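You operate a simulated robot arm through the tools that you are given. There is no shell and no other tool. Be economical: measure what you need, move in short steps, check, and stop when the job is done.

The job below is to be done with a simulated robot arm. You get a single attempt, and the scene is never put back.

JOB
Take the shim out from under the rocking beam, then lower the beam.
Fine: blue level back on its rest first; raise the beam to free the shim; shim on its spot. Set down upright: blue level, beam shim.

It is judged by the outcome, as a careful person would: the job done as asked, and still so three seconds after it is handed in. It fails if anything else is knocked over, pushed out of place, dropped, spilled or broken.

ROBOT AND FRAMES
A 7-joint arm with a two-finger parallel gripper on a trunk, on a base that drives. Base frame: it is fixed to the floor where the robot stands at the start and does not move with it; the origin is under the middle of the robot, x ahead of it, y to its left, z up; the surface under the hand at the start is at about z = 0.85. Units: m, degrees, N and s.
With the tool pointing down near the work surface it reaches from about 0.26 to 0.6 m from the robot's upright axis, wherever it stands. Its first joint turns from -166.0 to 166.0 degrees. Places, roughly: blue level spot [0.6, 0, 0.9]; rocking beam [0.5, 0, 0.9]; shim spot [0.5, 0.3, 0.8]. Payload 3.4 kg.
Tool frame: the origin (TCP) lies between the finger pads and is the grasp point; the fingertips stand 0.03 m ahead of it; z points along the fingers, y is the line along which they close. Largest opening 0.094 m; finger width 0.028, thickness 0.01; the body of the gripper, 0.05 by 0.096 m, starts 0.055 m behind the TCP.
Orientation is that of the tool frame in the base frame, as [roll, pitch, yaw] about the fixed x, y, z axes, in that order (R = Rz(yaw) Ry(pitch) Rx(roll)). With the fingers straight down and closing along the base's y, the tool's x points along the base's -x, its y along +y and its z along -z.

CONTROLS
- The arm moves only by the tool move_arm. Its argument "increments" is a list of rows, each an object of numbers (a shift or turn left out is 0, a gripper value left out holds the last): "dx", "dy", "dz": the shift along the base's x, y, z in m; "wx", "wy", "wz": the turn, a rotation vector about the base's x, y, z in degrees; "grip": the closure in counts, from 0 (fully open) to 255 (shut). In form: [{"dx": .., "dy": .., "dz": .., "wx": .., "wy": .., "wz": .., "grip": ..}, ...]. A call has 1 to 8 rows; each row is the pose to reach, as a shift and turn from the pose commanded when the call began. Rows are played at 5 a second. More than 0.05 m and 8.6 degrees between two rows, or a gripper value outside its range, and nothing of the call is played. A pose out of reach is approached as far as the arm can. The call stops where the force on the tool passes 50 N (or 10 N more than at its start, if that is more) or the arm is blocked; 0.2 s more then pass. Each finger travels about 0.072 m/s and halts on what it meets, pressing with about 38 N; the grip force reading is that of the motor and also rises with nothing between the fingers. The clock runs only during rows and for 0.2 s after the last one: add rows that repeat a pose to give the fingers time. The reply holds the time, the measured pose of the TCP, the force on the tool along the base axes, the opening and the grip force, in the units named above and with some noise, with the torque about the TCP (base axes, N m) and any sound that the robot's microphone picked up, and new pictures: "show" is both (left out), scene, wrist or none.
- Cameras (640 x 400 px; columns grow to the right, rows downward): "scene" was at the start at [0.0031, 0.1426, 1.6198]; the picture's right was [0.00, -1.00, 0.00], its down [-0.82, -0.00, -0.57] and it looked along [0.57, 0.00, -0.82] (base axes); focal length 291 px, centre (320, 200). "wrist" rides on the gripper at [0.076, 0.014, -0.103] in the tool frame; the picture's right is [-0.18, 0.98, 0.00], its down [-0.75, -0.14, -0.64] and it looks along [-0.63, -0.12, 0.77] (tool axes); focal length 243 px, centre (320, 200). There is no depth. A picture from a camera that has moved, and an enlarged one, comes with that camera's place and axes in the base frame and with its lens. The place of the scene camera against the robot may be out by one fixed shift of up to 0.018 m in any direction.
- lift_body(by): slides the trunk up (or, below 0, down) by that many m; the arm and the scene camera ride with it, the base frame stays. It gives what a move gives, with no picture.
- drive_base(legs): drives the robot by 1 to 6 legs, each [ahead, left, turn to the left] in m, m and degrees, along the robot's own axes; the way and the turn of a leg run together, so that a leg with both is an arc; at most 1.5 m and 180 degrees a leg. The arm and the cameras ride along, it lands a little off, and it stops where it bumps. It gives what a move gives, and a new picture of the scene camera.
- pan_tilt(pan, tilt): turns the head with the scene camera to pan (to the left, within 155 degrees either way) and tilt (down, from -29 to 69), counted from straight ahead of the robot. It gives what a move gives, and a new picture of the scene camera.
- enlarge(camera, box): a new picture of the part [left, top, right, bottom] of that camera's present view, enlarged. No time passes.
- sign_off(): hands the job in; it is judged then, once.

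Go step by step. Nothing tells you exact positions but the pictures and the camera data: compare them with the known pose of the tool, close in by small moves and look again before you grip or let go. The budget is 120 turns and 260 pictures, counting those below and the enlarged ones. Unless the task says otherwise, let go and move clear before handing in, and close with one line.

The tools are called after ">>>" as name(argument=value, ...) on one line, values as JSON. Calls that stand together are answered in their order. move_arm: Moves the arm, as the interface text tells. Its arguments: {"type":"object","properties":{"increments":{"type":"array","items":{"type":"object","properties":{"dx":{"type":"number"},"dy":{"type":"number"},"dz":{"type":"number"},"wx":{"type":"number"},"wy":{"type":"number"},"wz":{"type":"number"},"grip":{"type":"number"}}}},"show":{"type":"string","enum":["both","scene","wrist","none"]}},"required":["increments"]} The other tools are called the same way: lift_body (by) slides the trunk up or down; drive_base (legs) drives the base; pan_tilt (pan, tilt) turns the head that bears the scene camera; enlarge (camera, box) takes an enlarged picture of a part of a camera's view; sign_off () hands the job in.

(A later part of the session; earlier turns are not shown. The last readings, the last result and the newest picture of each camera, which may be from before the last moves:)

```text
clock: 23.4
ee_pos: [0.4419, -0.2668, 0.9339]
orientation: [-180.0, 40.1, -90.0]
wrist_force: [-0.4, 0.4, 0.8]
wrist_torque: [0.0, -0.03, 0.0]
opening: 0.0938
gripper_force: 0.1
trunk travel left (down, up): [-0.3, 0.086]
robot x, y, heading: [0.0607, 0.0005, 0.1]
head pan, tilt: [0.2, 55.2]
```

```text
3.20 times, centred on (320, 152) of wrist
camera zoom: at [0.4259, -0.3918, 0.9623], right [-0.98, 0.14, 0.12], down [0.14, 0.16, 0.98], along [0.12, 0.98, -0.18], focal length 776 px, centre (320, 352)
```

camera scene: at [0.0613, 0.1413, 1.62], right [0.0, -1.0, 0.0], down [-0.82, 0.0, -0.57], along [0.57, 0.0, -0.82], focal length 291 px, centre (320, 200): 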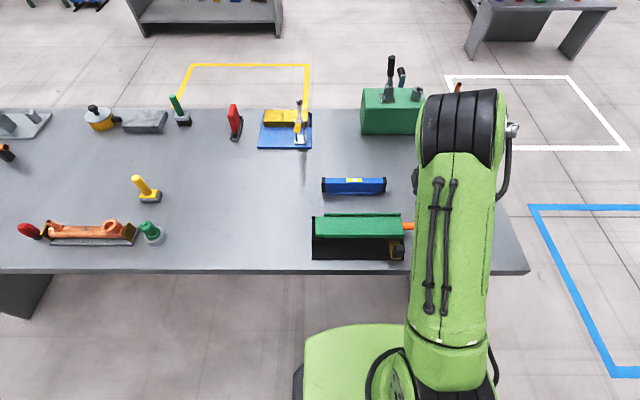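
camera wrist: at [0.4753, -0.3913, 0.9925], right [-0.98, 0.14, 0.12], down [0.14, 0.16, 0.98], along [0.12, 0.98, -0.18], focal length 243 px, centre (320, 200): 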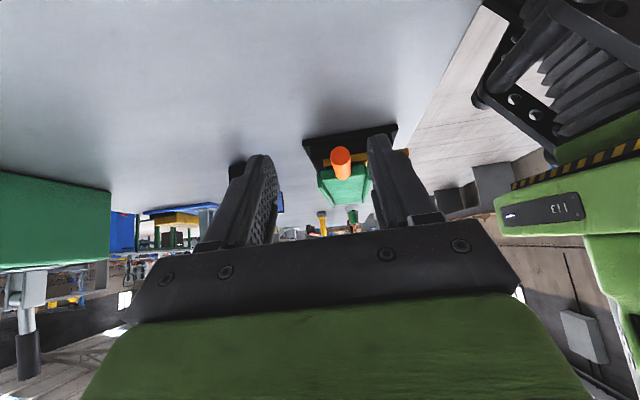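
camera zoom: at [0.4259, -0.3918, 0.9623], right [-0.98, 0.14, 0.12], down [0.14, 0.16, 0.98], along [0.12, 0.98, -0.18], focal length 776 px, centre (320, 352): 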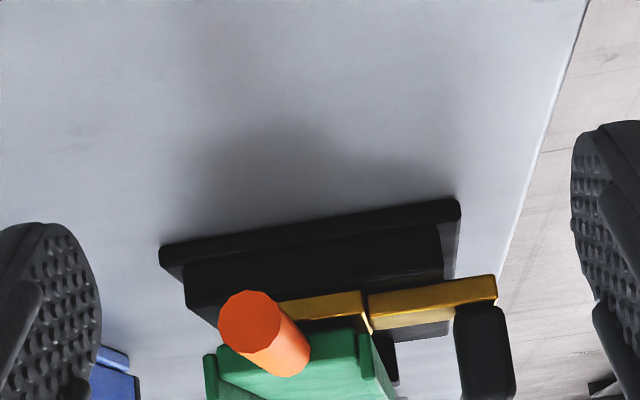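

From the pictures, the orange handle runs from y≈−0.145 to −0.08 at x≈0.478, z≈0.905; the amber shim under the beam's right end has an upright dark knob on the near side. I'll go above the handle with the tool vertical.

>>> move_arm(increments=[{"wx": -8, "dz": 0.03}, {"wx": -16, "dz": 0.06, "dx": 0.02}, {"wx": -24, "dz": 0.08, "dx": 0.036, "dy": 0.03, "grip": 90}, {"wx": -32, "dz": 0.08, "dx": 0.036, "dy": 0.07}, {"wx": -40, "dz": 0.08, "dx": 0.036, "dy": 0.11}, {"wx": -40, "dz": 0.07, "dx": 0.036, "dy": 0.147}, {"wx": -40, "dz": 0.06, "dx": 0.036, "dy": 0.147}])

```text
clock: 25.0
ee_pos: [0.478, -0.1195, 0.9942]
orientation: [179.9, -0.1, -90.0]
wrist_force: [-0.3, 0.3, 0.5]
wrist_torque: [0.0, 0.0, -0.07]
opening: 0.0608
gripper_force: 0.0
trunk travel left (down, up): [-0.3, 0.086]
robot x, y, heading: [0.0585, 0.0011, -0.3]
head pan, tilt: [0.2, 55.2]
camera scene: at [0.0627, 0.1421, 1.6198], right [0.0, -1.0, 0.0], down [-0.82, 0.0, -0.57], along [0.57, 0.0, -0.82], focal length 291 px, centre (320, 200)
camera wrist: at [0.4625, -0.1964, 1.0962], right [-0.98, 0.18, 0.0], down [0.14, 0.75, 0.64], along [0.12, 0.63, -0.77], focal length 243 px, centre (320, 200)
```

scene: 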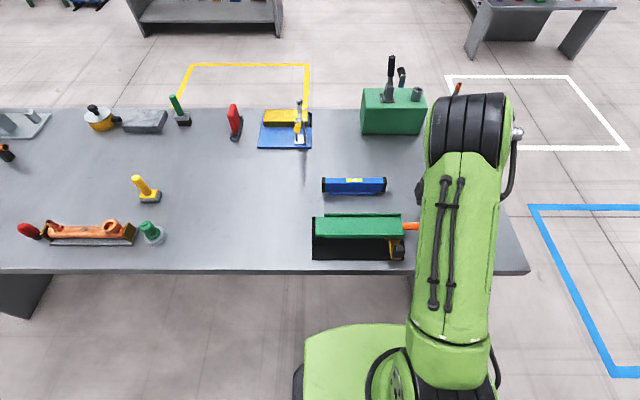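
wrist: 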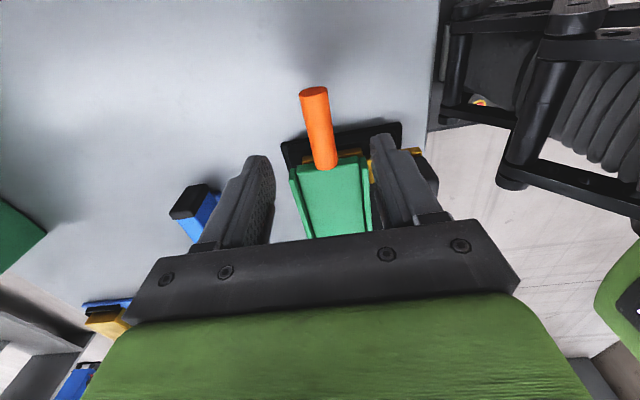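

>>> move_arm(increments=[{"dz": -0.03}, {"dz": -0.05}, {"dz": -0.07}, {"dz": -0.085}, {"dz": -0.085}], show="wrist")

```text
clock: 26.2
ee_pos: [0.478, -0.1194, 0.9111]
orientation: [-179.9, 0.0, -89.9]
wrist_force: [1.0, 0.4, 0.1]
wrist_torque: [-0.01, -0.01, 0.01]
opening: 0.0606
gripper_force: 0.1
trunk travel left (down, up): [-0.3, 0.086]
robot x, y, heading: [0.0587, -0.0007, -0.0]
head pan, tilt: [0.2, 55.2]
camera wrist: at [0.4626, -0.196, 1.0113], right [-0.98, 0.18, 0.0], down [0.14, 0.75, 0.64], along [0.12, 0.63, -0.77], focal length 243 px, centre (320, 200)
```

wrist: 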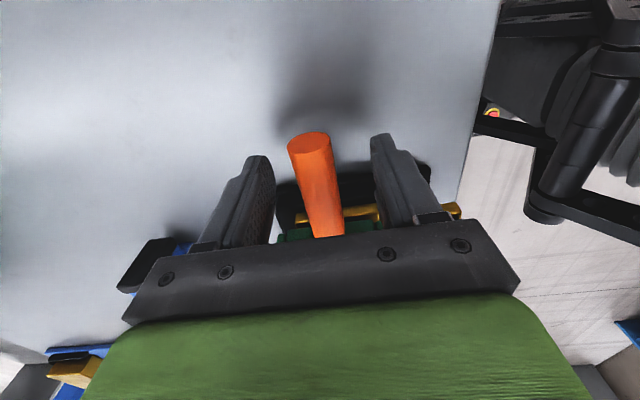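

The handle lies between the fingers. I'll close and lift gently, rotating with the beam.

>>> move_arm(increments=[{"grip": 255}, {"grip": 255}, {"grip": 255}, {"grip": 255}, {"dz": 0.004, "wx": -0.8}, {"dz": 0.009, "wx": -1.8}, {"dz": 0.014, "wx": -2.8}, {"dz": 0.014, "wx": -2.8}], show="both")

```text
clock: 28.0
ee_pos: [0.4794, -0.1177, 0.9236]
orientation: [179.9, -2.8, -89.8]
wrist_force: [10.0, 4.4, -3.5]
wrist_torque: [-0.43, -0.08, -0.22]
opening: 0.022
gripper_force: 45.0
trunk travel left (down, up): [-0.3, 0.086]
robot x, y, heading: [0.0601, 0.0021, -0.2]
head pan, tilt: [0.2, 55.2]
camera scene: at [0.0648, 0.1436, 1.6197], right [0.01, -1.0, 0.0], down [-0.82, 0.0, -0.57], along [0.57, 0.0, -0.82], focal length 291 px, centre (320, 200)
camera wrist: at [0.4642, -0.1898, 1.0289], right [-0.98, 0.18, -0.01], down [0.14, 0.78, 0.6], along [0.12, 0.59, -0.8], focal length 243 px, centre (320, 200)
```

scene: 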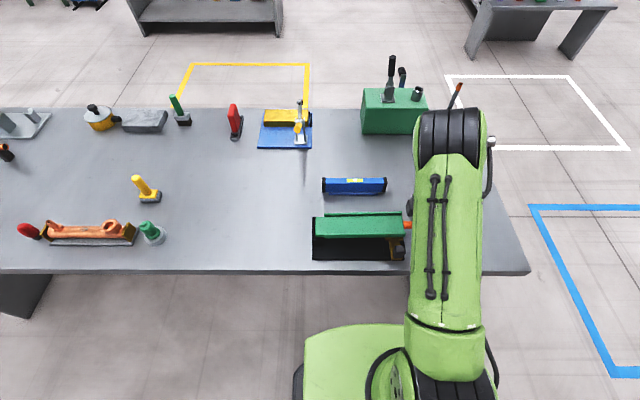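
wrist: 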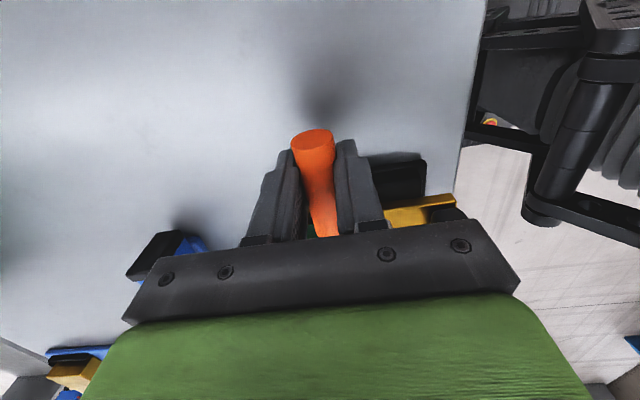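

>>> enlarge(camera="scene", box=[300, 190, 420, 270])

>>> move_arm(increments=[{"dx": 0.002, "dz": 0.005, "wx": -1}, {"dx": 0.002, "dz": 0.01, "wx": -2}, {"dx": 0.002, "dz": 0.015, "wx": -3, "dy": 0.001}, {"dx": 0.002, "dz": 0.015, "wx": -3, "dy": 0.001}], show="wrist")

>>> enlarge(camera="scene", box=[300, 190, 420, 270])

```text
5.00 times, centred on (360, 230) of scene
camera zoom: at [0.0648, 0.1436, 1.6197], right [0.01, -1.0, 0.0], down [-0.82, 0.0, -0.57], along [0.57, 0.0, -0.82], focal length 1453 px, centre (120, 50)
```

zoom: 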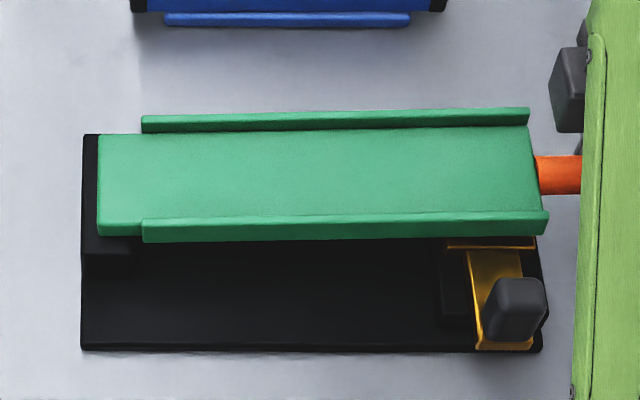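

```text
clock: 29.0
ee_pos: [0.4799, -0.116, 0.9381]
orientation: [179.9, -5.7, -89.9]
wrist_force: [0.9, 12.5, -2.5]
wrist_torque: [0.64, 0.03, -0.29]
opening: 0.0216
gripper_force: 45.2
trunk travel left (down, up): [-0.3, 0.086]
robot x, y, heading: [0.0554, 0.0024, 0.2]
head pan, tilt: [0.2, 55.2]
camera wrist: at [0.4644, -0.1822, 1.047], right [-0.98, 0.18, -0.02], down [0.14, 0.81, 0.56], along [0.12, 0.55, -0.83], focal length 243 px, centre (320, 200)
```

wrist: 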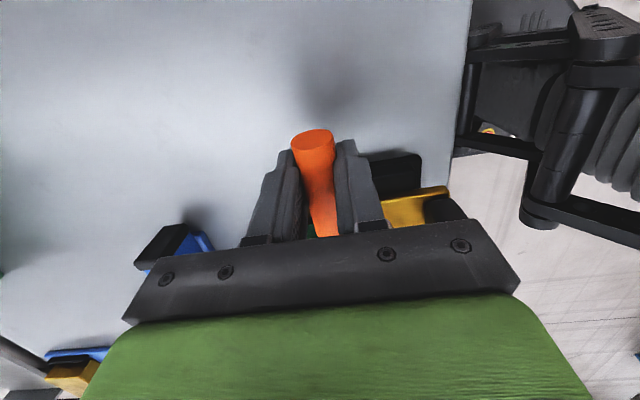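

```text
5.00 times, centred on (360, 230) of scene
camera zoom: at [0.0627, 0.1449, 1.6196], right [0.01, -1.0, 0.0], down [-0.82, -0.01, -0.57], along [0.57, 0.0, -0.82], focal length 1453 px, centre (120, 50)
```

zoom: 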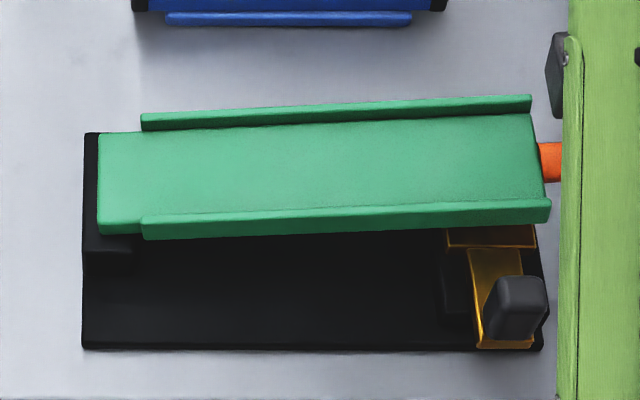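

The beam hinges at its left end and lifts easily. I'll relax the sideways load and compare the force when moving down versus up, to learn whether it would stay up on its own.

>>> move_arm(increments=[{"dy": 0.002, "dz": 0.006, "wx": -1.2}, {"dy": 0.002, "dz": 0.006, "wx": -1.2}, {"dy": 0.002, "dz": 0.006, "wx": -1.2}], show="none")

>>> move_arm(increments=[{"dz": -0.005, "wx": 1}, {"dz": -0.005, "wx": 1}, {"dz": -0.005, "wx": 1}], show="none")

```text
clock: 29.8
ee_pos: [0.4795, -0.1157, 0.9458]
orientation: [179.9, -7.0, -89.9]
wrist_force: [-1.7, 13.4, -4.9]
wrist_torque: [-0.28, 0.04, 0.17]
opening: 0.0217
gripper_force: 45.2
trunk travel left (down, up): [-0.3, 0.086]
robot x, y, heading: [0.0631, -0.0004, 0.1]
head pan, tilt: [0.2, 55.2]
```

```text
clock: 30.6
ee_pos: [0.4793, -0.1162, 0.9392]
orientation: [179.8, -6.0, -90.1]
wrist_force: [-2.3, 8.6, -5.2]
wrist_torque: [-0.37, 0.06, 0.06]
opening: 0.0216
gripper_force: 44.9
trunk travel left (down, up): [-0.3, 0.086]
robot x, y, heading: [0.0574, 0.0034, 0.0]
head pan, tilt: [0.2, 55.2]
```

The beam's weight stays on the hand when moving down, so it isn't held by friction here. I'll raise it further along its arc and feel for a hold or stop.

>>> move_arm(increments=[{"dy": 0.0045, "dz": 0.0184, "wx": -4}, {"dy": 0.0101, "dz": 0.0365, "wx": -8}, {"dy": 0.0171, "dz": 0.0541, "wx": -12}, {"dy": 0.0171, "dz": 0.0541, "wx": -12}], show="none")

>>> move_arm(increments=[{"dy": 0.0081, "dz": 0.017, "wx": -4}, {"dy": 0.0174, "dz": 0.0335, "wx": -8}, {"dy": 0.0279, "dz": 0.0493, "wx": -12}, {"dy": 0.0279, "dz": 0.0493, "wx": -12}], show="both")

```text
clock: 31.6
ee_pos: [0.4794, -0.101, 0.9947]
orientation: [-179.9, -18.1, -90.1]
wrist_force: [-4.5, 1.5, 3.9]
wrist_torque: [0.98, 0.05, 0.19]
opening: 0.0213
gripper_force: 44.9
trunk travel left (down, up): [-0.3, 0.086]
robot x, y, heading: [0.0587, -0.0015, -0.1]
head pan, tilt: [0.2, 55.2]
```

```text
clock: 32.2
ee_pos: [0.4792, -0.0914, 1.0168]
orientation: [178.8, -24.9, -89.9]
wrist_force: [11.0, -13.6, -29.5]
wrist_torque: [0.14, -0.25, 0.1]
opening: 0.0216
gripper_force: 45.2
trunk travel left (down, up): [-0.3, 0.086]
robot x, y, heading: [0.0596, -0.0016, -0.0]
head pan, tilt: [0.2, 55.2]
stopped in row 2: the force on the tool passed its limit at 98 N (the readings are from after the stop); the commanded pose is now the measured one
camera scene: at [0.069, 0.1389, 1.6199], right [0.0, -1.0, 0.0], down [-0.82, 0.0, -0.57], along [0.57, 0.0, -0.82], focal length 291 px, centre (320, 200)
camera wrist: at [0.4667, -0.1172, 1.1411], right [-0.98, 0.17, -0.06], down [0.15, 0.95, 0.26], along [0.1, 0.25, -0.96], focal length 243 px, centre (320, 200)
```

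scene: 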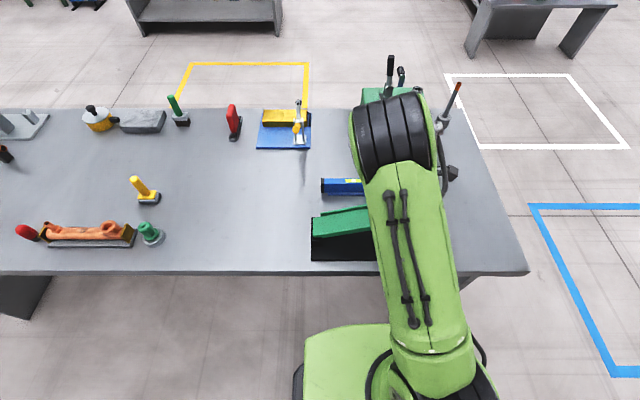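
wrist: 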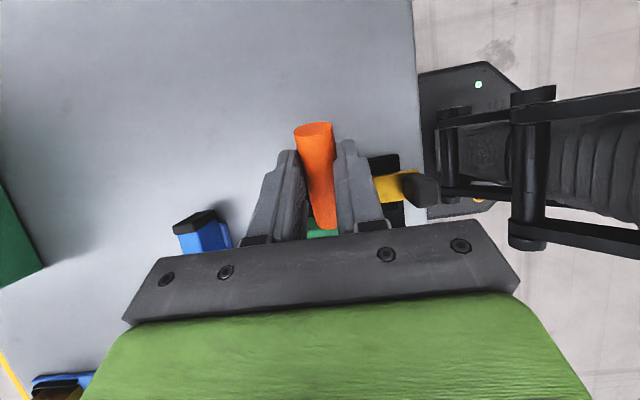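

The beam met a stop at about 24°, and at 18° it seemed to be pushing up (force sign changed), so it may hold itself there. I'll ease off the stop and read the force.

>>> move_arm(increments=[{"dy": -0.002, "dz": -0.0045, "wx": 1.2}, {"dy": -0.002, "dz": -0.0045, "wx": 1.2}, {"dy": -0.002, "dz": -0.0045, "wx": 1.2}], show="none")

>>> move_arm(increments=[{"dy": -0.002, "dz": -0.0045, "wx": 1.2}, {"dy": -0.002, "dz": -0.0045, "wx": 1.2}, {"dy": -0.002, "dz": -0.0045, "wx": 1.2}], show="none")

```text
clock: 33.0
ee_pos: [0.4803, -0.0915, 1.0163]
orientation: [179.3, -23.8, -90.0]
wrist_force: [18.5, -12.5, 9.2]
wrist_torque: [0.62, -0.36, 0.12]
opening: 0.0215
gripper_force: 45.4
trunk travel left (down, up): [-0.3, 0.086]
robot x, y, heading: [0.0594, -0.0012, -0.0]
head pan, tilt: [0.2, 55.2]
```

```text
clock: 33.8
ee_pos: [0.4801, -0.0945, 1.0107]
orientation: [179.3, -22.6, -90.0]
wrist_force: [21.9, -17.3, 11.8]
wrist_torque: [0.37, -0.43, 0.13]
opening: 0.0218
gripper_force: 45.2
trunk travel left (down, up): [-0.3, 0.086]
robot x, y, heading: [0.061, -0.0005, -0.2]
head pan, tilt: [0.2, 55.2]
```

>>> move_arm(increments=[{"dx": 0.003, "dy": -0.003}, {"dx": 0.003, "dy": -0.003}, {"dx": 0.003, "dy": -0.003}], show="none")

>>> move_arm(increments=[{"dy": -0.002, "dz": -0.0045, "wx": 1.2}, {"dy": -0.002, "dz": -0.0045, "wx": 1.2}, {"dy": -0.002, "dz": -0.0045, "wx": 1.2}], show="none")

```text
clock: 34.6
ee_pos: [0.4808, -0.0952, 1.0094]
orientation: [178.8, -22.5, -89.8]
wrist_force: [11.2, -6.6, 3.9]
wrist_torque: [0.07, -0.34, -0.09]
opening: 0.0214
gripper_force: 45.3
trunk travel left (down, up): [-0.3, 0.086]
robot x, y, heading: [0.059, -0.0001, -0.1]
head pan, tilt: [0.2, 55.2]
```

```text
clock: 35.4
ee_pos: [0.4797, -0.0968, 1.0057]
orientation: [178.8, -21.4, -89.8]
wrist_force: [9.0, -5.2, -4.1]
wrist_torque: [-1.48, -0.1, 0.0]
opening: 0.0218
gripper_force: 44.9
trunk travel left (down, up): [-0.3, 0.086]
robot x, y, heading: [0.0612, 0.0006, 0.0]
head pan, tilt: [0.2, 55.2]
```

>>> move_arm(increments=[{"dx": 0.003, "dy": -0.005, "dz": -0.009, "wx": 2.2}, {"dx": 0.003, "dy": -0.01, "dz": -0.018, "wx": 4.4}, {"dx": 0.003, "dy": -0.01, "dz": -0.018, "wx": 4.4}], show="none")

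>>> move_arm(increments=[{"dy": 0.0043, "dz": 0.009, "wx": -2.2}, {"dy": 0.0087, "dz": 0.018, "wx": -4.4}, {"dy": 0.0087, "dz": 0.018, "wx": -4.4}], show="none")

```text
clock: 36.2
ee_pos: [0.4797, -0.104, 0.9862]
orientation: [178.7, -16.9, -89.7]
wrist_force: [-8.4, 8.5, -9.8]
wrist_torque: [-1.01, 0.31, -0.34]
opening: 0.0215
gripper_force: 44.7
trunk travel left (down, up): [-0.3, 0.086]
robot x, y, heading: [0.0595, -0.0002, 0.1]
head pan, tilt: [0.2, 55.2]
```

```text
clock: 37.0
ee_pos: [0.4798, -0.0971, 1.0069]
orientation: [179.1, -21.5, -89.9]
wrist_force: [-14.1, 10.4, 2.9]
wrist_torque: [1.53, 0.35, -0.23]
opening: 0.0216
gripper_force: 45.0
trunk travel left (down, up): [-0.3, 0.086]
robot x, y, heading: [0.0566, -0.0003, -0.1]
head pan, tilt: [0.2, 55.2]
```

The net torque on the hand points downward at about 17° and upward near 21°, so it looks like an over-centre beam that stays at its upper stop. I'll bring it up to the stop and read the force.

>>> move_arm(increments=[{"dx": -0.003, "dy": 0.002, "dz": 0.005, "wx": -1.2}, {"dx": -0.003, "dy": 0.003, "dz": 0.009, "wx": -2.2}, {"dx": -0.003, "dy": 0.003, "dz": 0.009, "wx": -2.2}], show="wrist")

>>> enlarge(camera="scene", box=[300, 190, 400, 270])

```text
clock: 37.8
ee_pos: [0.4794, -0.0921, 1.0159]
orientation: [179.2, -23.8, -89.9]
wrist_force: [-2.3, 14.4, -0.2]
wrist_torque: [1.47, -0.23, -0.19]
opening: 0.0214
gripper_force: 45.3
trunk travel left (down, up): [-0.3, 0.086]
robot x, y, heading: [0.059, -0.0025, -0.2]
head pan, tilt: [0.2, 55.2]
camera wrist: at [0.4659, -0.1213, 1.1392], right [-0.98, 0.17, -0.06], down [0.15, 0.95, 0.28], along [0.11, 0.27, -0.96], focal length 243 px, centre (320, 200)
```

wrist: 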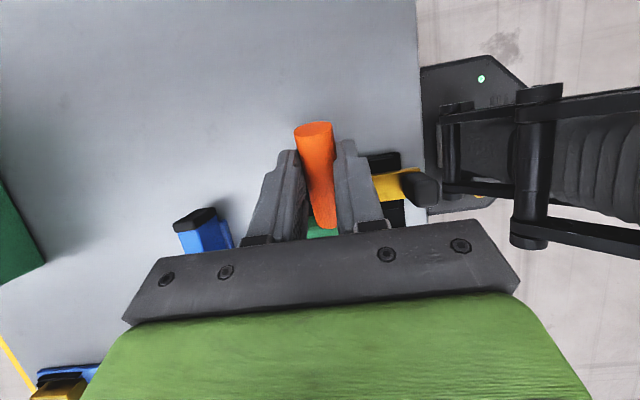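

```text
5.00 times, centred on (350, 230) of scene
camera zoom: at [0.0623, 0.145, 1.6195], right [0.0, -1.0, 0.0], down [-0.82, 0.0, -0.57], along [0.57, 0.0, -0.82], focal length 1453 px, centre (170, 50)
```

zoom: 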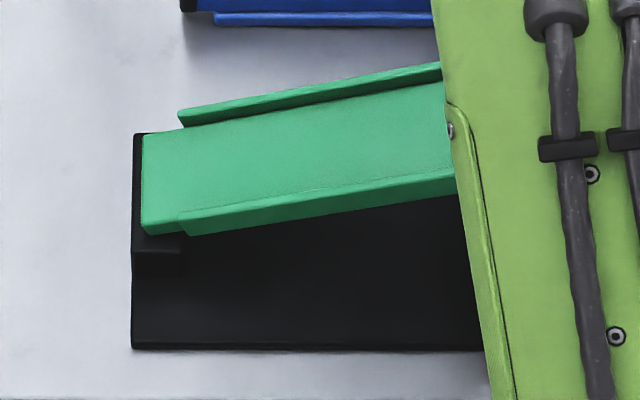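

The net torque is still upward at the stop, so I'll release the handle here.

>>> move_arm(increments=[{"dy": 0.001, "grip": 190}, {"dy": 0.001, "grip": 175}, {"dy": 0.001, "grip": 175}], show="wrist")

>>> enlarge(camera="scene", box=[300, 190, 400, 270])

```text
clock: 38.6
ee_pos: [0.4788, -0.0942, 1.0157]
orientation: [179.0, -23.7, -89.9]
wrist_force: [-1.1, -0.9, -0.1]
wrist_torque: [0.04, 0.02, -0.04]
opening: 0.0296
gripper_force: 0.0
trunk travel left (down, up): [-0.3, 0.086]
robot x, y, heading: [0.0596, -0.0029, -0.2]
head pan, tilt: [0.2, 55.2]
camera wrist: at [0.4655, -0.1234, 1.1388], right [-0.98, 0.17, -0.06], down [0.15, 0.95, 0.28], along [0.1, 0.27, -0.96], focal length 243 px, centre (320, 200)
```

wrist: 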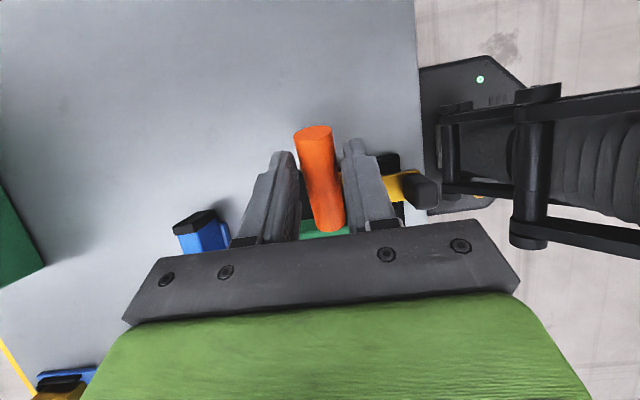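

```text
5.00 times, centred on (350, 230) of scene
camera zoom: at [0.0628, 0.1421, 1.6198], right [0.0, -1.0, 0.0], down [-0.82, 0.0, -0.57], along [0.57, 0.0, -0.82], focal length 1453 px, centre (170, 50)
```

zoom: 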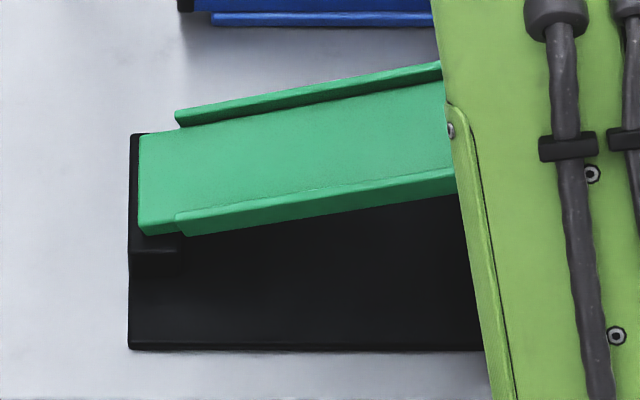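

The beam stays up on its own. I'll back the hand off along its own axis and move to view the shim.

>>> move_arm(increments=[{"grip": 120}, {"grip": 100}, {"dy": 0.012, "dz": 0.027}, {"dy": 0.025, "dz": 0.055}, {"dy": 0.035, "dz": 0.08}, {"dy": 0.03, "dz": 0.1, "wx": 8}, {"dy": 0.0, "dz": 0.11, "wx": 16}, {"dy": -0.04, "dz": 0.11, "wx": 24}], show="both")

```text
clock: 40.4
ee_pos: [0.4789, -0.1368, 1.1261]
orientation: [179.2, 0.4, -89.9]
wrist_force: [0.9, -0.2, 0.2]
wrist_torque: [0.03, 0.0, 0.0]
opening: 0.0572
gripper_force: 0.0
trunk travel left (down, up): [-0.3, 0.086]
robot x, y, heading: [0.0593, -0.0035, -0.2]
head pan, tilt: [0.2, 55.2]
camera scene: at [0.0629, 0.1388, 1.6201], right [0.0, -1.0, 0.0], down [-0.82, 0.0, -0.57], along [0.57, 0.0, -0.82], focal length 291 px, centre (320, 200)
camera wrist: at [0.4662, -0.2142, 1.2264], right [-0.98, 0.18, 0.02], down [0.15, 0.75, 0.65], along [0.1, 0.64, -0.76], focal length 243 px, centre (320, 200)
```

scene: 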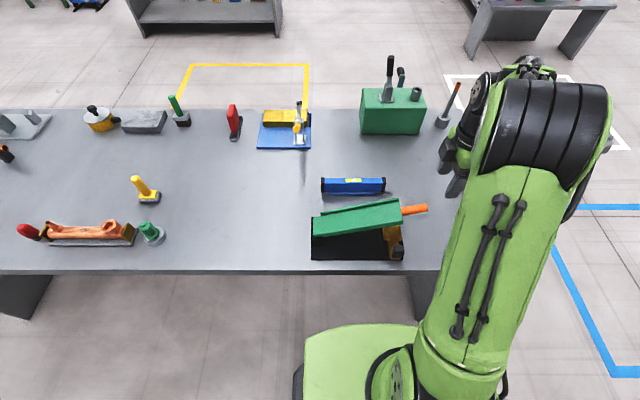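
wrist: 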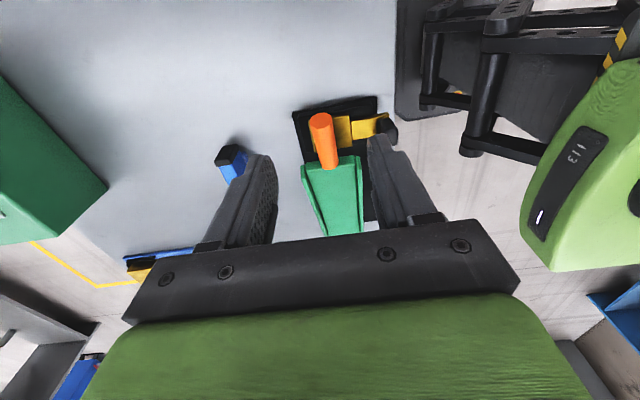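

>>> enlarge(camera="scene", box=[350, 190, 450, 270])

>>> enlarge(camera="wrist", box=[280, 80, 440, 210])

```text
5.00 times, centred on (400, 230) of scene
camera zoom: at [0.0629, 0.1388, 1.6201], right [0.0, -1.0, 0.0], down [-0.82, 0.0, -0.57], along [0.57, 0.0, -0.82], focal length 1453 px, centre (-80, 50)
```

zoom: 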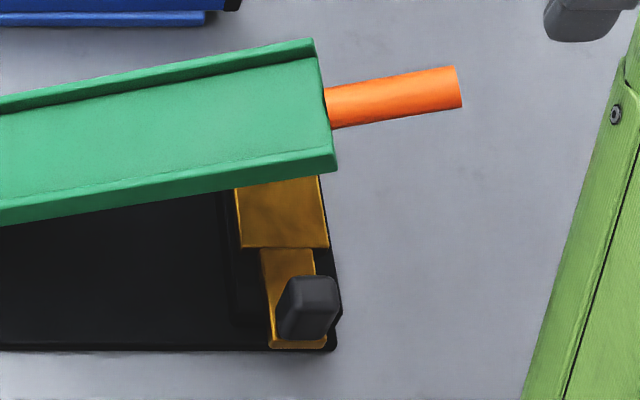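

```text
3.08 times, centred on (360, 145) of wrist
camera zoom: at [0.4662, -0.2142, 1.2264], right [-0.98, 0.18, 0.02], down [0.15, 0.75, 0.65], along [0.1, 0.64, -0.76], focal length 746 px, centre (197, 369)
```

zoom: 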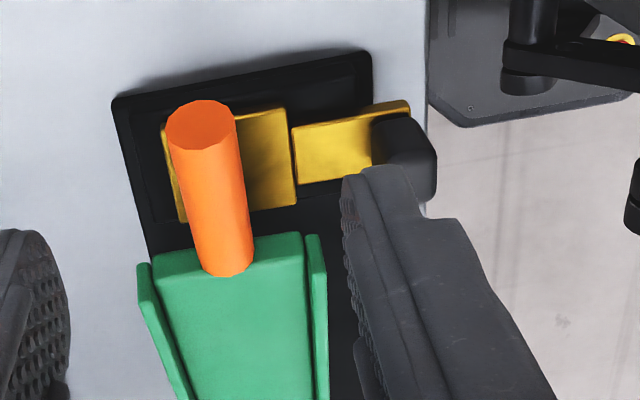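

The shim is free: an amber block and tongue with a dark upright knob at its near end. I'll check for a mark at the shim spot, back the base up 6 cm, and turn the gripper to close along y so its body stays clear of the raised beam.

>>> enlarge(camera="scene", box=[200, 180, 320, 270])

>>> drive_base(legs=[[-0.06, 0, 0]])

>>> move_arm(increments=[{"wz": -8, "dz": -0.01}, {"wz": -16, "dz": -0.02}, {"wz": -24, "dz": -0.02, "dx": -0.01}, {"wz": -32, "dz": -0.02, "dx": -0.02}, {"wz": -40, "dz": -0.02, "dx": -0.03, "dy": 0.01}, {"wz": -48, "dz": -0.02, "dx": -0.04, "dy": 0.02}, {"wz": -56, "dz": -0.02, "dx": -0.05, "dy": 0.03}, {"wz": -64, "dz": -0.02, "dx": -0.06, "dy": 0.04}], show="none")

>>> move_arm(increments=[{"wz": -8, "dz": -0.03}, {"wz": -16, "dz": -0.06}, {"wz": -24, "dz": -0.08}, {"wz": -26, "dz": -0.08}, {"wz": -26, "dz": -0.08}])

```text
4.44 times, centred on (260, 225) of scene
camera zoom: at [0.0629, 0.1388, 1.6201], right [0.0, -1.0, 0.0], down [-0.82, 0.0, -0.57], along [0.57, 0.0, -0.82], focal length 1292 px, centre (587, 89)
```

zoom: 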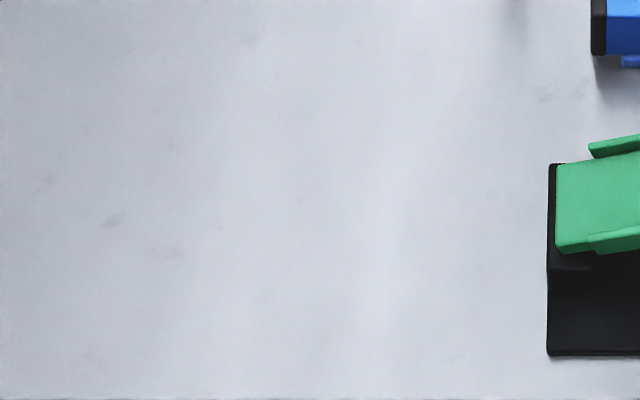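

```text
clock: 41.3
ee_pos: [0.4183, -0.1342, 1.1259]
orientation: [179.3, 0.3, -89.9]
wrist_force: [0.2, 0.9, 0.0]
wrist_torque: [0.0, 0.0, 0.01]
opening: 0.0572
gripper_force: 0.0
trunk travel left (down, up): [-0.3, 0.086]
robot x, y, heading: [-0.0041, -0.0023, -0.1]
head pan, tilt: [0.2, 55.2]
camera scene: at [0.0004, 0.142, 1.6199], right [0.0, -1.0, 0.0], down [-0.82, 0.0, -0.57], along [0.57, 0.0, -0.82], focal length 291 px, centre (320, 200)
```

scene: 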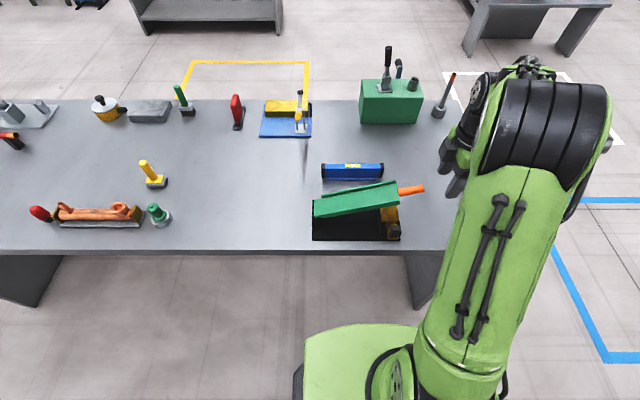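

```text
clock: 43.1
ee_pos: [0.3595, -0.0937, 1.1055]
orientation: [179.1, 0.3, -154.2]
wrist_force: [0.6, 0.2, 0.6]
wrist_torque: [0.02, 0.03, -0.02]
opening: 0.057
gripper_force: 0.1
trunk travel left (down, up): [-0.3, 0.086]
robot x, y, heading: [0.0001, 0.0025, 0.2]
head pan, tilt: [0.2, 55.2]
```

```text
clock: 44.3
ee_pos: [0.3605, -0.0943, 1.0262]
orientation: [179.2, 0.3, -180.0]
wrist_force: [0.8, 0.2, -0.1]
wrist_torque: [-0.02, 0.0, 0.0]
opening: 0.0573
gripper_force: 0.1
trunk travel left (down, up): [-0.3, 0.086]
robot x, y, heading: [-0.0021, -0.0025, 0.1]
head pan, tilt: [0.2, 55.2]
camera scene: at [0.0031, 0.1422, 1.6198], right [0.0, -1.0, 0.0], down [-0.82, 0.0, -0.57], along [0.57, 0.0, -0.82], focal length 291 px, centre (320, 200)
camera wrist: at [0.2817, -0.0819, 1.1268], right [0.18, 0.98, 0.02], down [0.75, -0.15, 0.64], along [0.64, -0.11, -0.77], focal length 243 px, centre (320, 200)
```

scene: 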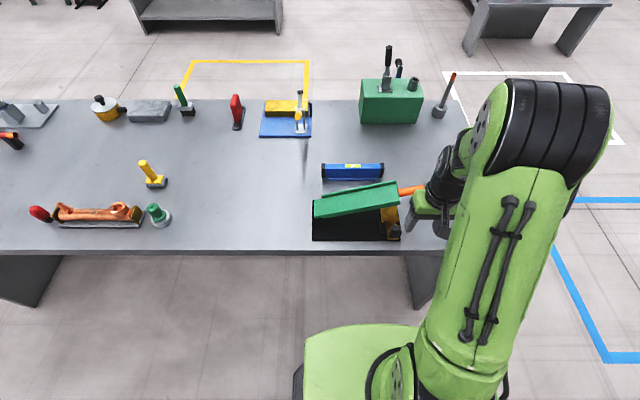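
wrist: 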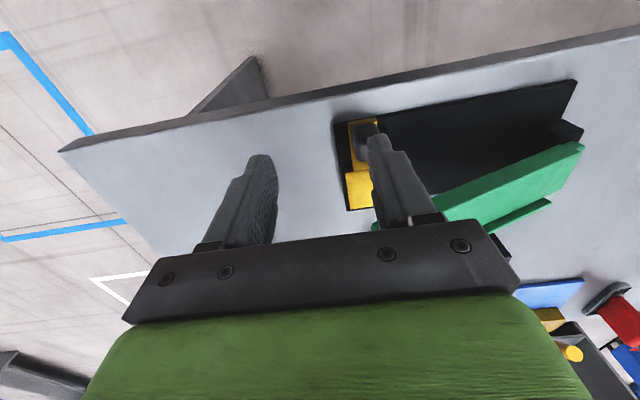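

>>> move_arm(increments=[{"dy": 0.02, "wx": 0.8, "grip": 0}, {"dy": 0.038, "wx": 0.8, "grip": 0, "wy": -0.3}, {"dy": 0.038, "wx": 0.8, "wy": -0.3, "dz": -0.03}, {"dy": 0.038, "wx": 0.8, "wy": -0.3, "dz": -0.03}], show="wrist")

>>> enlarge(camera="wrist", box=[240, 80, 420, 220])

```text
clock: 45.3
ee_pos: [0.3602, -0.0565, 0.9962]
orientation: [178.3, 0.7, -179.9]
wrist_force: [-0.2, -0.7, 0.2]
wrist_torque: [-0.03, -0.03, -0.02]
opening: 0.094
gripper_force: 0.1
trunk travel left (down, up): [-0.3, 0.086]
robot x, y, heading: [0.0007, 0.0011, 0.0]
head pan, tilt: [0.2, 55.2]
camera wrist: at [0.2809, -0.0457, 1.0966], right [0.18, 0.98, 0.03], down [0.75, -0.16, 0.65], along [0.64, -0.09, -0.76], focal length 243 px, centre (320, 200)
```

wrist: 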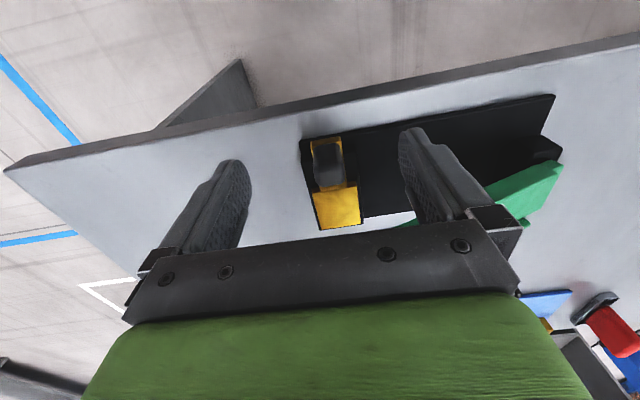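

```text
2.86 times, centred on (330, 150) of wrist
camera zoom: at [0.2809, -0.0457, 1.0966], right [0.18, 0.98, 0.03], down [0.75, -0.16, 0.65], along [0.64, -0.09, -0.76], focal length 693 px, centre (291, 343)
```

zoom: 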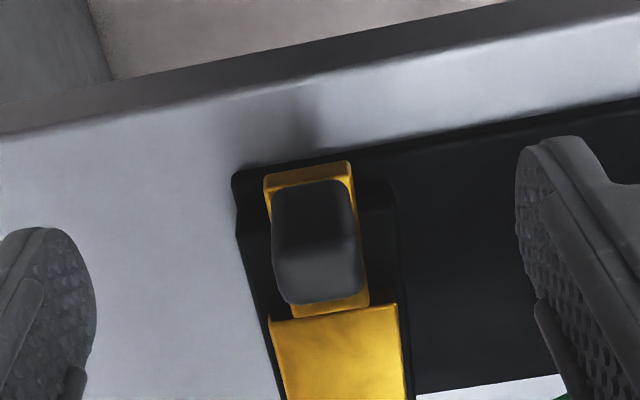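

>>> move_arm(increments=[{"wx": -1.7, "wy": 0.7, "dx": 0.02, "dy": -0.0}, {"wx": -1.7, "wy": 0.7, "dx": 0.035, "dz": -0.01}, {"wx": -1.7, "wy": 0.7, "dx": 0.035, "dz": -0.01}], show="none")

>>> enlarge(camera="wrist", box=[220, 80, 420, 240])

```text
clock: 46.1
ee_pos: [0.394, -0.0575, 0.9859]
orientation: [-180.0, -0.1, 180.0]
wrist_force: [-0.2, -0.5, -1.0]
wrist_torque: [-0.01, -0.03, 0.03]
opening: 0.0942
gripper_force: 0.1
trunk travel left (down, up): [-0.3, 0.086]
robot x, y, heading: [-0.0006, -0.0014, 0.3]
head pan, tilt: [0.2, 55.2]
```

```text
2.50 times, centred on (320, 160) of wrist
camera zoom: at [0.3171, -0.0429, 1.0869], right [0.18, 0.98, 0.0], down [0.75, -0.14, 0.64], along [0.63, -0.12, -0.77], focal length 606 px, centre (320, 300)
```

zoom: 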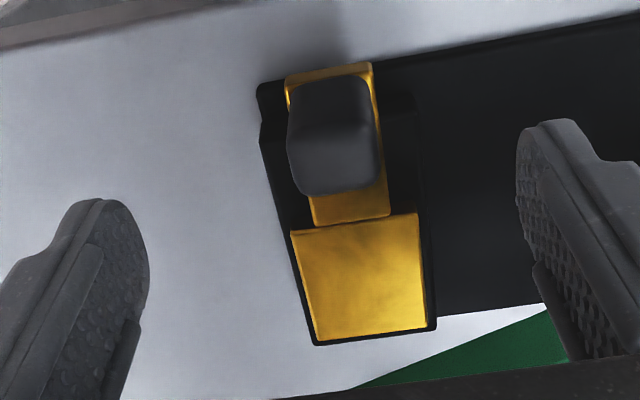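

The knob top is at about (0.394, −0.054, 0.934), about 24 mm square. I'll descend to straddle it and close.

>>> move_arm(increments=[{"dy": 0.0035, "dz": -0.02, "grip": 90}, {"dy": 0.0035, "dz": -0.04, "grip": 90}, {"dy": 0.0035, "dz": -0.055}, {"dy": 0.0035, "dz": -0.055}], show="wrist")

>>> enlarge(camera="scene", box=[350, 170, 450, 250])

```text
clock: 47.1
ee_pos: [0.3943, -0.052, 0.9306]
orientation: [-180.0, -0.1, -179.9]
wrist_force: [-0.9, 0.5, 0.6]
wrist_torque: [0.03, 0.0, 0.02]
opening: 0.0606
gripper_force: 0.1
trunk travel left (down, up): [-0.3, 0.086]
robot x, y, heading: [-0.0009, -0.0039, -0.0]
head pan, tilt: [0.2, 55.2]
camera wrist: at [0.317, -0.0398, 1.0321], right [0.18, 0.98, 0.0], down [0.75, -0.14, 0.64], along [0.63, -0.12, -0.77], focal length 243 px, centre (320, 200)
```

wrist: 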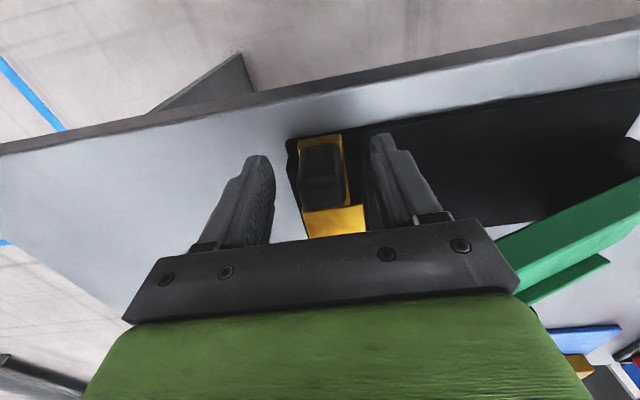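

```text
5.00 times, centred on (400, 210) of scene
camera zoom: at [0.0027, 0.1423, 1.6198], right [0.0, -1.0, 0.0], down [-0.82, 0.0, -0.57], along [0.57, 0.0, -0.82], focal length 1453 px, centre (-80, 150)
```

zoom: 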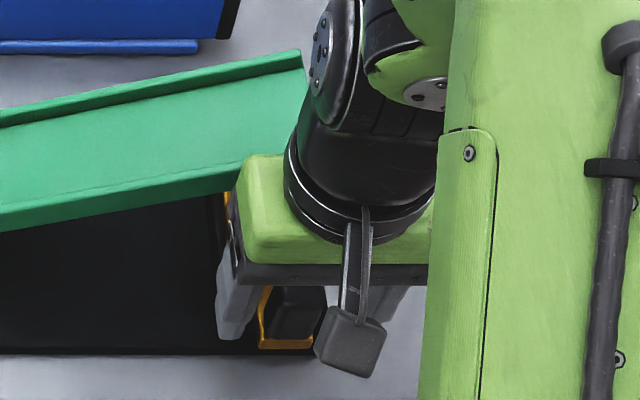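

>>> move_arm(increments=[{"grip": 255}, {"grip": 255}, {"grip": 255}, {"grip": 255}, {"dz": 0.004}, {"dz": 0.01}, {"dz": 0.01}], show="wrist")

>>> enlarge(camera="wrist", box=[240, 100, 400, 240])

```text
clock: 48.7
ee_pos: [0.395, -0.0539, 0.9406]
orientation: [179.9, -0.1, -179.9]
wrist_force: [0.4, -0.2, -1.2]
wrist_torque: [-0.02, 0.04, -0.01]
opening: 0.0293
gripper_force: 37.7
trunk travel left (down, up): [-0.3, 0.086]
robot x, y, heading: [-0.0035, -0.0012, 0.2]
head pan, tilt: [0.2, 55.2]
camera wrist: at [0.3175, -0.0399, 1.0421], right [0.18, 0.98, 0.0], down [0.76, -0.14, 0.64], along [0.63, -0.12, -0.77], focal length 243 px, centre (320, 200)
```

wrist: 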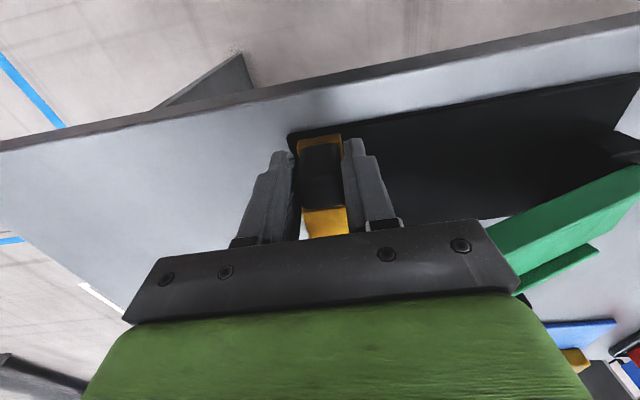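

```text
2.86 times, centred on (320, 170) of wrist
camera zoom: at [0.3175, -0.0399, 1.0421], right [0.18, 0.98, 0.0], down [0.76, -0.14, 0.64], along [0.63, -0.12, -0.77], focal length 693 px, centre (320, 286)
```

zoom: 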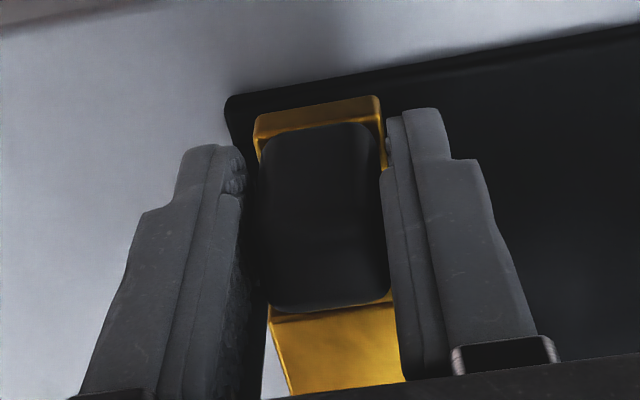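

The shim is up and free. I'll raise it slightly more, then pull it out toward the robot.

>>> move_arm(increments=[{"dz": 0.008}, {"dz": 0.01, "dx": -0.02}, {"dz": 0.01, "dx": -0.045}, {"dz": 0.01, "dx": -0.07}, {"dz": 0.02, "dx": -0.09}, {"dz": 0.02, "dx": -0.09}])

```text
clock: 50.1
ee_pos: [0.3062, -0.053, 0.9602]
orientation: [179.9, -0.1, -179.9]
wrist_force: [0.6, -0.6, -1.0]
wrist_torque: [0.04, 0.05, 0.03]
opening: 0.0297
gripper_force: 38.2
trunk travel left (down, up): [-0.3, 0.086]
robot x, y, heading: [-0.0033, 0.0002, -0.3]
head pan, tilt: [0.2, 55.2]
camera scene: at [0.0038, 0.1423, 1.6198], right [0.0, -1.0, 0.0], down [-0.82, 0.0, -0.57], along [0.57, 0.0, -0.82], focal length 291 px, centre (320, 200)
camera wrist: at [0.228, -0.0395, 1.0611], right [0.18, 0.98, 0.0], down [0.75, -0.14, 0.64], along [0.63, -0.12, -0.77], focal length 243 px, centre (320, 200)
```

scene: 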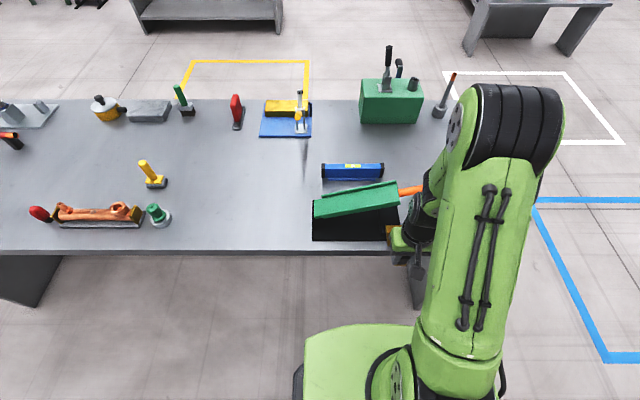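
wrist: 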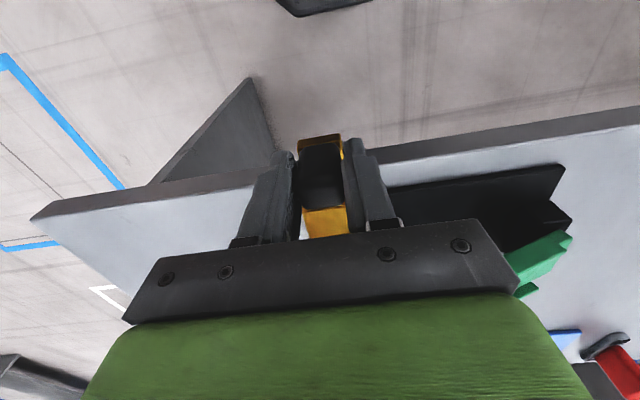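

>>> move_arm(increments=[{"dz": 0.04}, {"dz": 0.08, "dy": 0.02}, {"dz": 0.09, "dy": 0.065}, {"dz": 0.09, "dy": 0.11}, {"dz": 0.09, "dy": 0.155}, {"dz": 0.09, "dy": 0.2}, {"dz": 0.09, "dy": 0.245}, {"dz": 0.09, "dy": 0.29}], show="none")

>>> move_arm(increments=[{"dx": 0.02, "dy": 0.03}, {"dx": 0.05, "dy": 0.06}, {"dx": 0.09, "dy": 0.063}, {"dx": 0.131, "dy": 0.063}, {"dx": 0.131, "dy": 0.063, "dz": -0.04}, {"dx": 0.131, "dy": 0.063, "dz": -0.08}, {"dx": 0.131, "dy": 0.063, "dz": -0.1}, {"dx": 0.131, "dy": 0.063, "dz": -0.1}])

```text
clock: 51.9
ee_pos: [0.3047, 0.2391, 1.0502]
orientation: [-179.9, -0.2, 179.9]
wrist_force: [0.2, 0.6, -2.3]
wrist_torque: [-0.02, 0.03, 0.03]
opening: 0.0297
gripper_force: 37.8
trunk travel left (down, up): [-0.3, 0.086]
robot x, y, heading: [0.0002, -0.0005, -0.2]
head pan, tilt: [0.2, 55.2]
```

```text
clock: 53.7
ee_pos: [0.438, 0.302, 0.95]
orientation: [-180.0, -0.2, -179.9]
wrist_force: [0.3, -0.5, -0.6]
wrist_torque: [0.0, 0.03, 0.04]
opening: 0.0293
gripper_force: 38.1
trunk travel left (down, up): [-0.3, 0.086]
robot x, y, heading: [-0.001, -0.0032, -0.3]
head pan, tilt: [0.2, 55.2]
camera scene: at [0.0031, 0.1424, 1.6198], right [0.0, -1.0, 0.0], down [-0.82, 0.0, -0.57], along [0.57, 0.0, -0.82], focal length 291 px, centre (320, 200)
camera wrist: at [0.3589, 0.3145, 1.0515], right [0.18, 0.98, 0.0], down [0.75, -0.14, 0.64], along [0.63, -0.12, -0.77], focal length 243 px, centre (320, 200)
```

scene: 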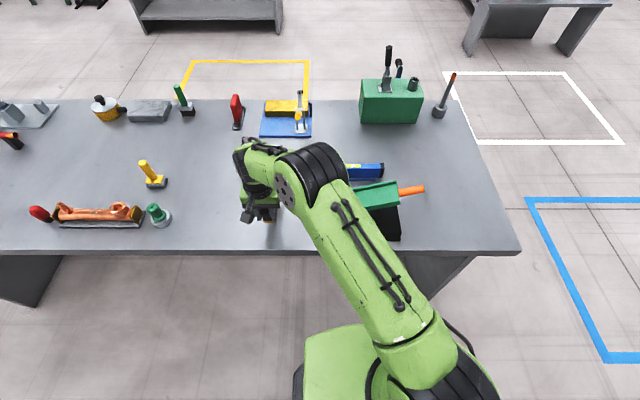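
wrist: 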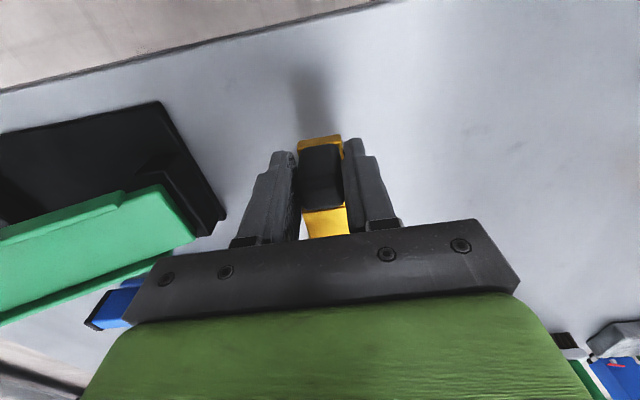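

>>> enlarge(camera="scene", box=[220, 170, 320, 250])

>>> move_arm(increments=[{"dz": -0.015}, {"dz": -0.025}, {"dz": -0.032}, {"dz": -0.032}], show="none")

>>> enlarge(camera="scene", box=[220, 170, 320, 250])

```text
5.00 times, centred on (270, 210) of scene
camera zoom: at [0.0031, 0.1424, 1.6198], right [0.0, -1.0, 0.0], down [-0.82, 0.0, -0.57], along [0.57, 0.0, -0.82], focal length 1453 px, centre (570, 150)
```

zoom: 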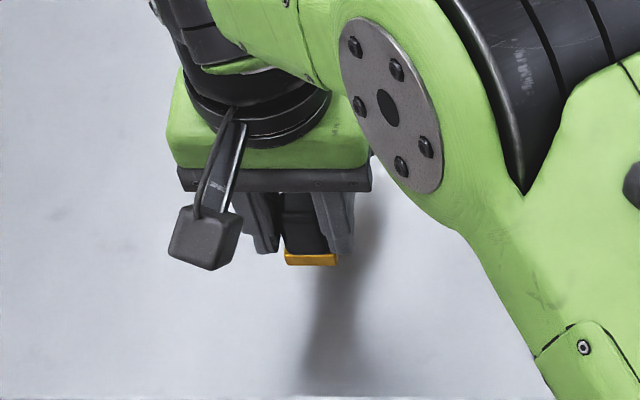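

```text
clock: 54.7
ee_pos: [0.4362, 0.3001, 0.9178]
orientation: [-180.0, 0.0, -180.0]
wrist_force: [0.0, -1.0, -0.5]
wrist_torque: [-0.03, 0.04, 0.01]
opening: 0.0293
gripper_force: 37.5
trunk travel left (down, up): [-0.3, 0.086]
robot x, y, heading: [0.0041, -0.0012, -0.1]
head pan, tilt: [0.2, 55.2]
```

```text
5.00 times, centred on (270, 210) of scene
camera zoom: at [0.003, 0.1424, 1.6198], right [0.0, -1.0, 0.0], down [-0.82, 0.0, -0.57], along [0.57, 0.0, -0.82], focal length 1453 px, centre (570, 150)
```

zoom: 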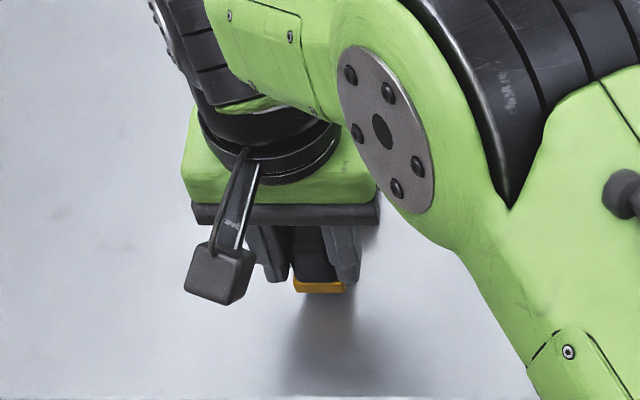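

>>> move_arm(increments=[{"dz": -0.003}, {"dz": -0.006}, {"dz": -0.009}, {"dz": -0.012}, {"dz": -0.012}], show="none")

>>> move_arm(increments=[{"dz": -0.002}, {"dz": -0.004}, {"dz": -0.006}, {"dz": -0.006}], show="wrist")

```text
clock: 55.9
ee_pos: [0.4353, 0.3005, 0.9069]
orientation: [180.0, 0.0, -179.9]
wrist_force: [0.6, 0.9, -2.0]
wrist_torque: [-0.01, 0.04, -0.04]
opening: 0.0295
gripper_force: 37.8
trunk travel left (down, up): [-0.3, 0.086]
robot x, y, heading: [0.0005, 0.0014, -0.1]
head pan, tilt: [0.2, 55.2]
```

```text
clock: 56.9
ee_pos: [0.435, 0.301, 0.9018]
orientation: [-180.0, 0.1, 180.0]
wrist_force: [-1.4, 1.0, 0.9]
wrist_torque: [-0.02, -0.16, 0.01]
opening: 0.0294
gripper_force: 37.8
trunk travel left (down, up): [-0.3, 0.086]
robot x, y, heading: [-0.0008, -0.0041, -0.0]
head pan, tilt: [0.2, 55.2]
camera wrist: at [0.3586, 0.3139, 1.0022], right [0.18, 0.98, 0.0], down [0.75, -0.14, 0.64], along [0.63, -0.12, -0.77], focal length 243 px, centre (320, 200)
```

wrist: 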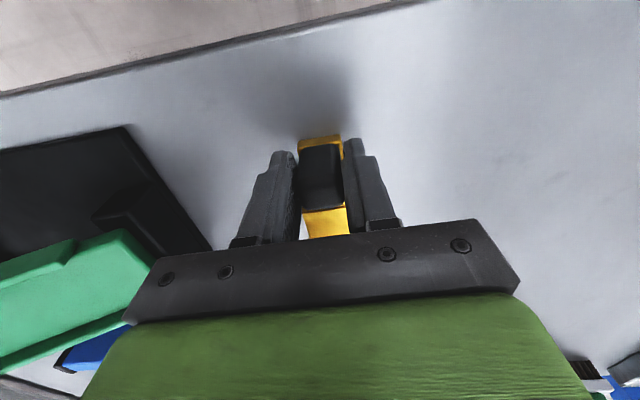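

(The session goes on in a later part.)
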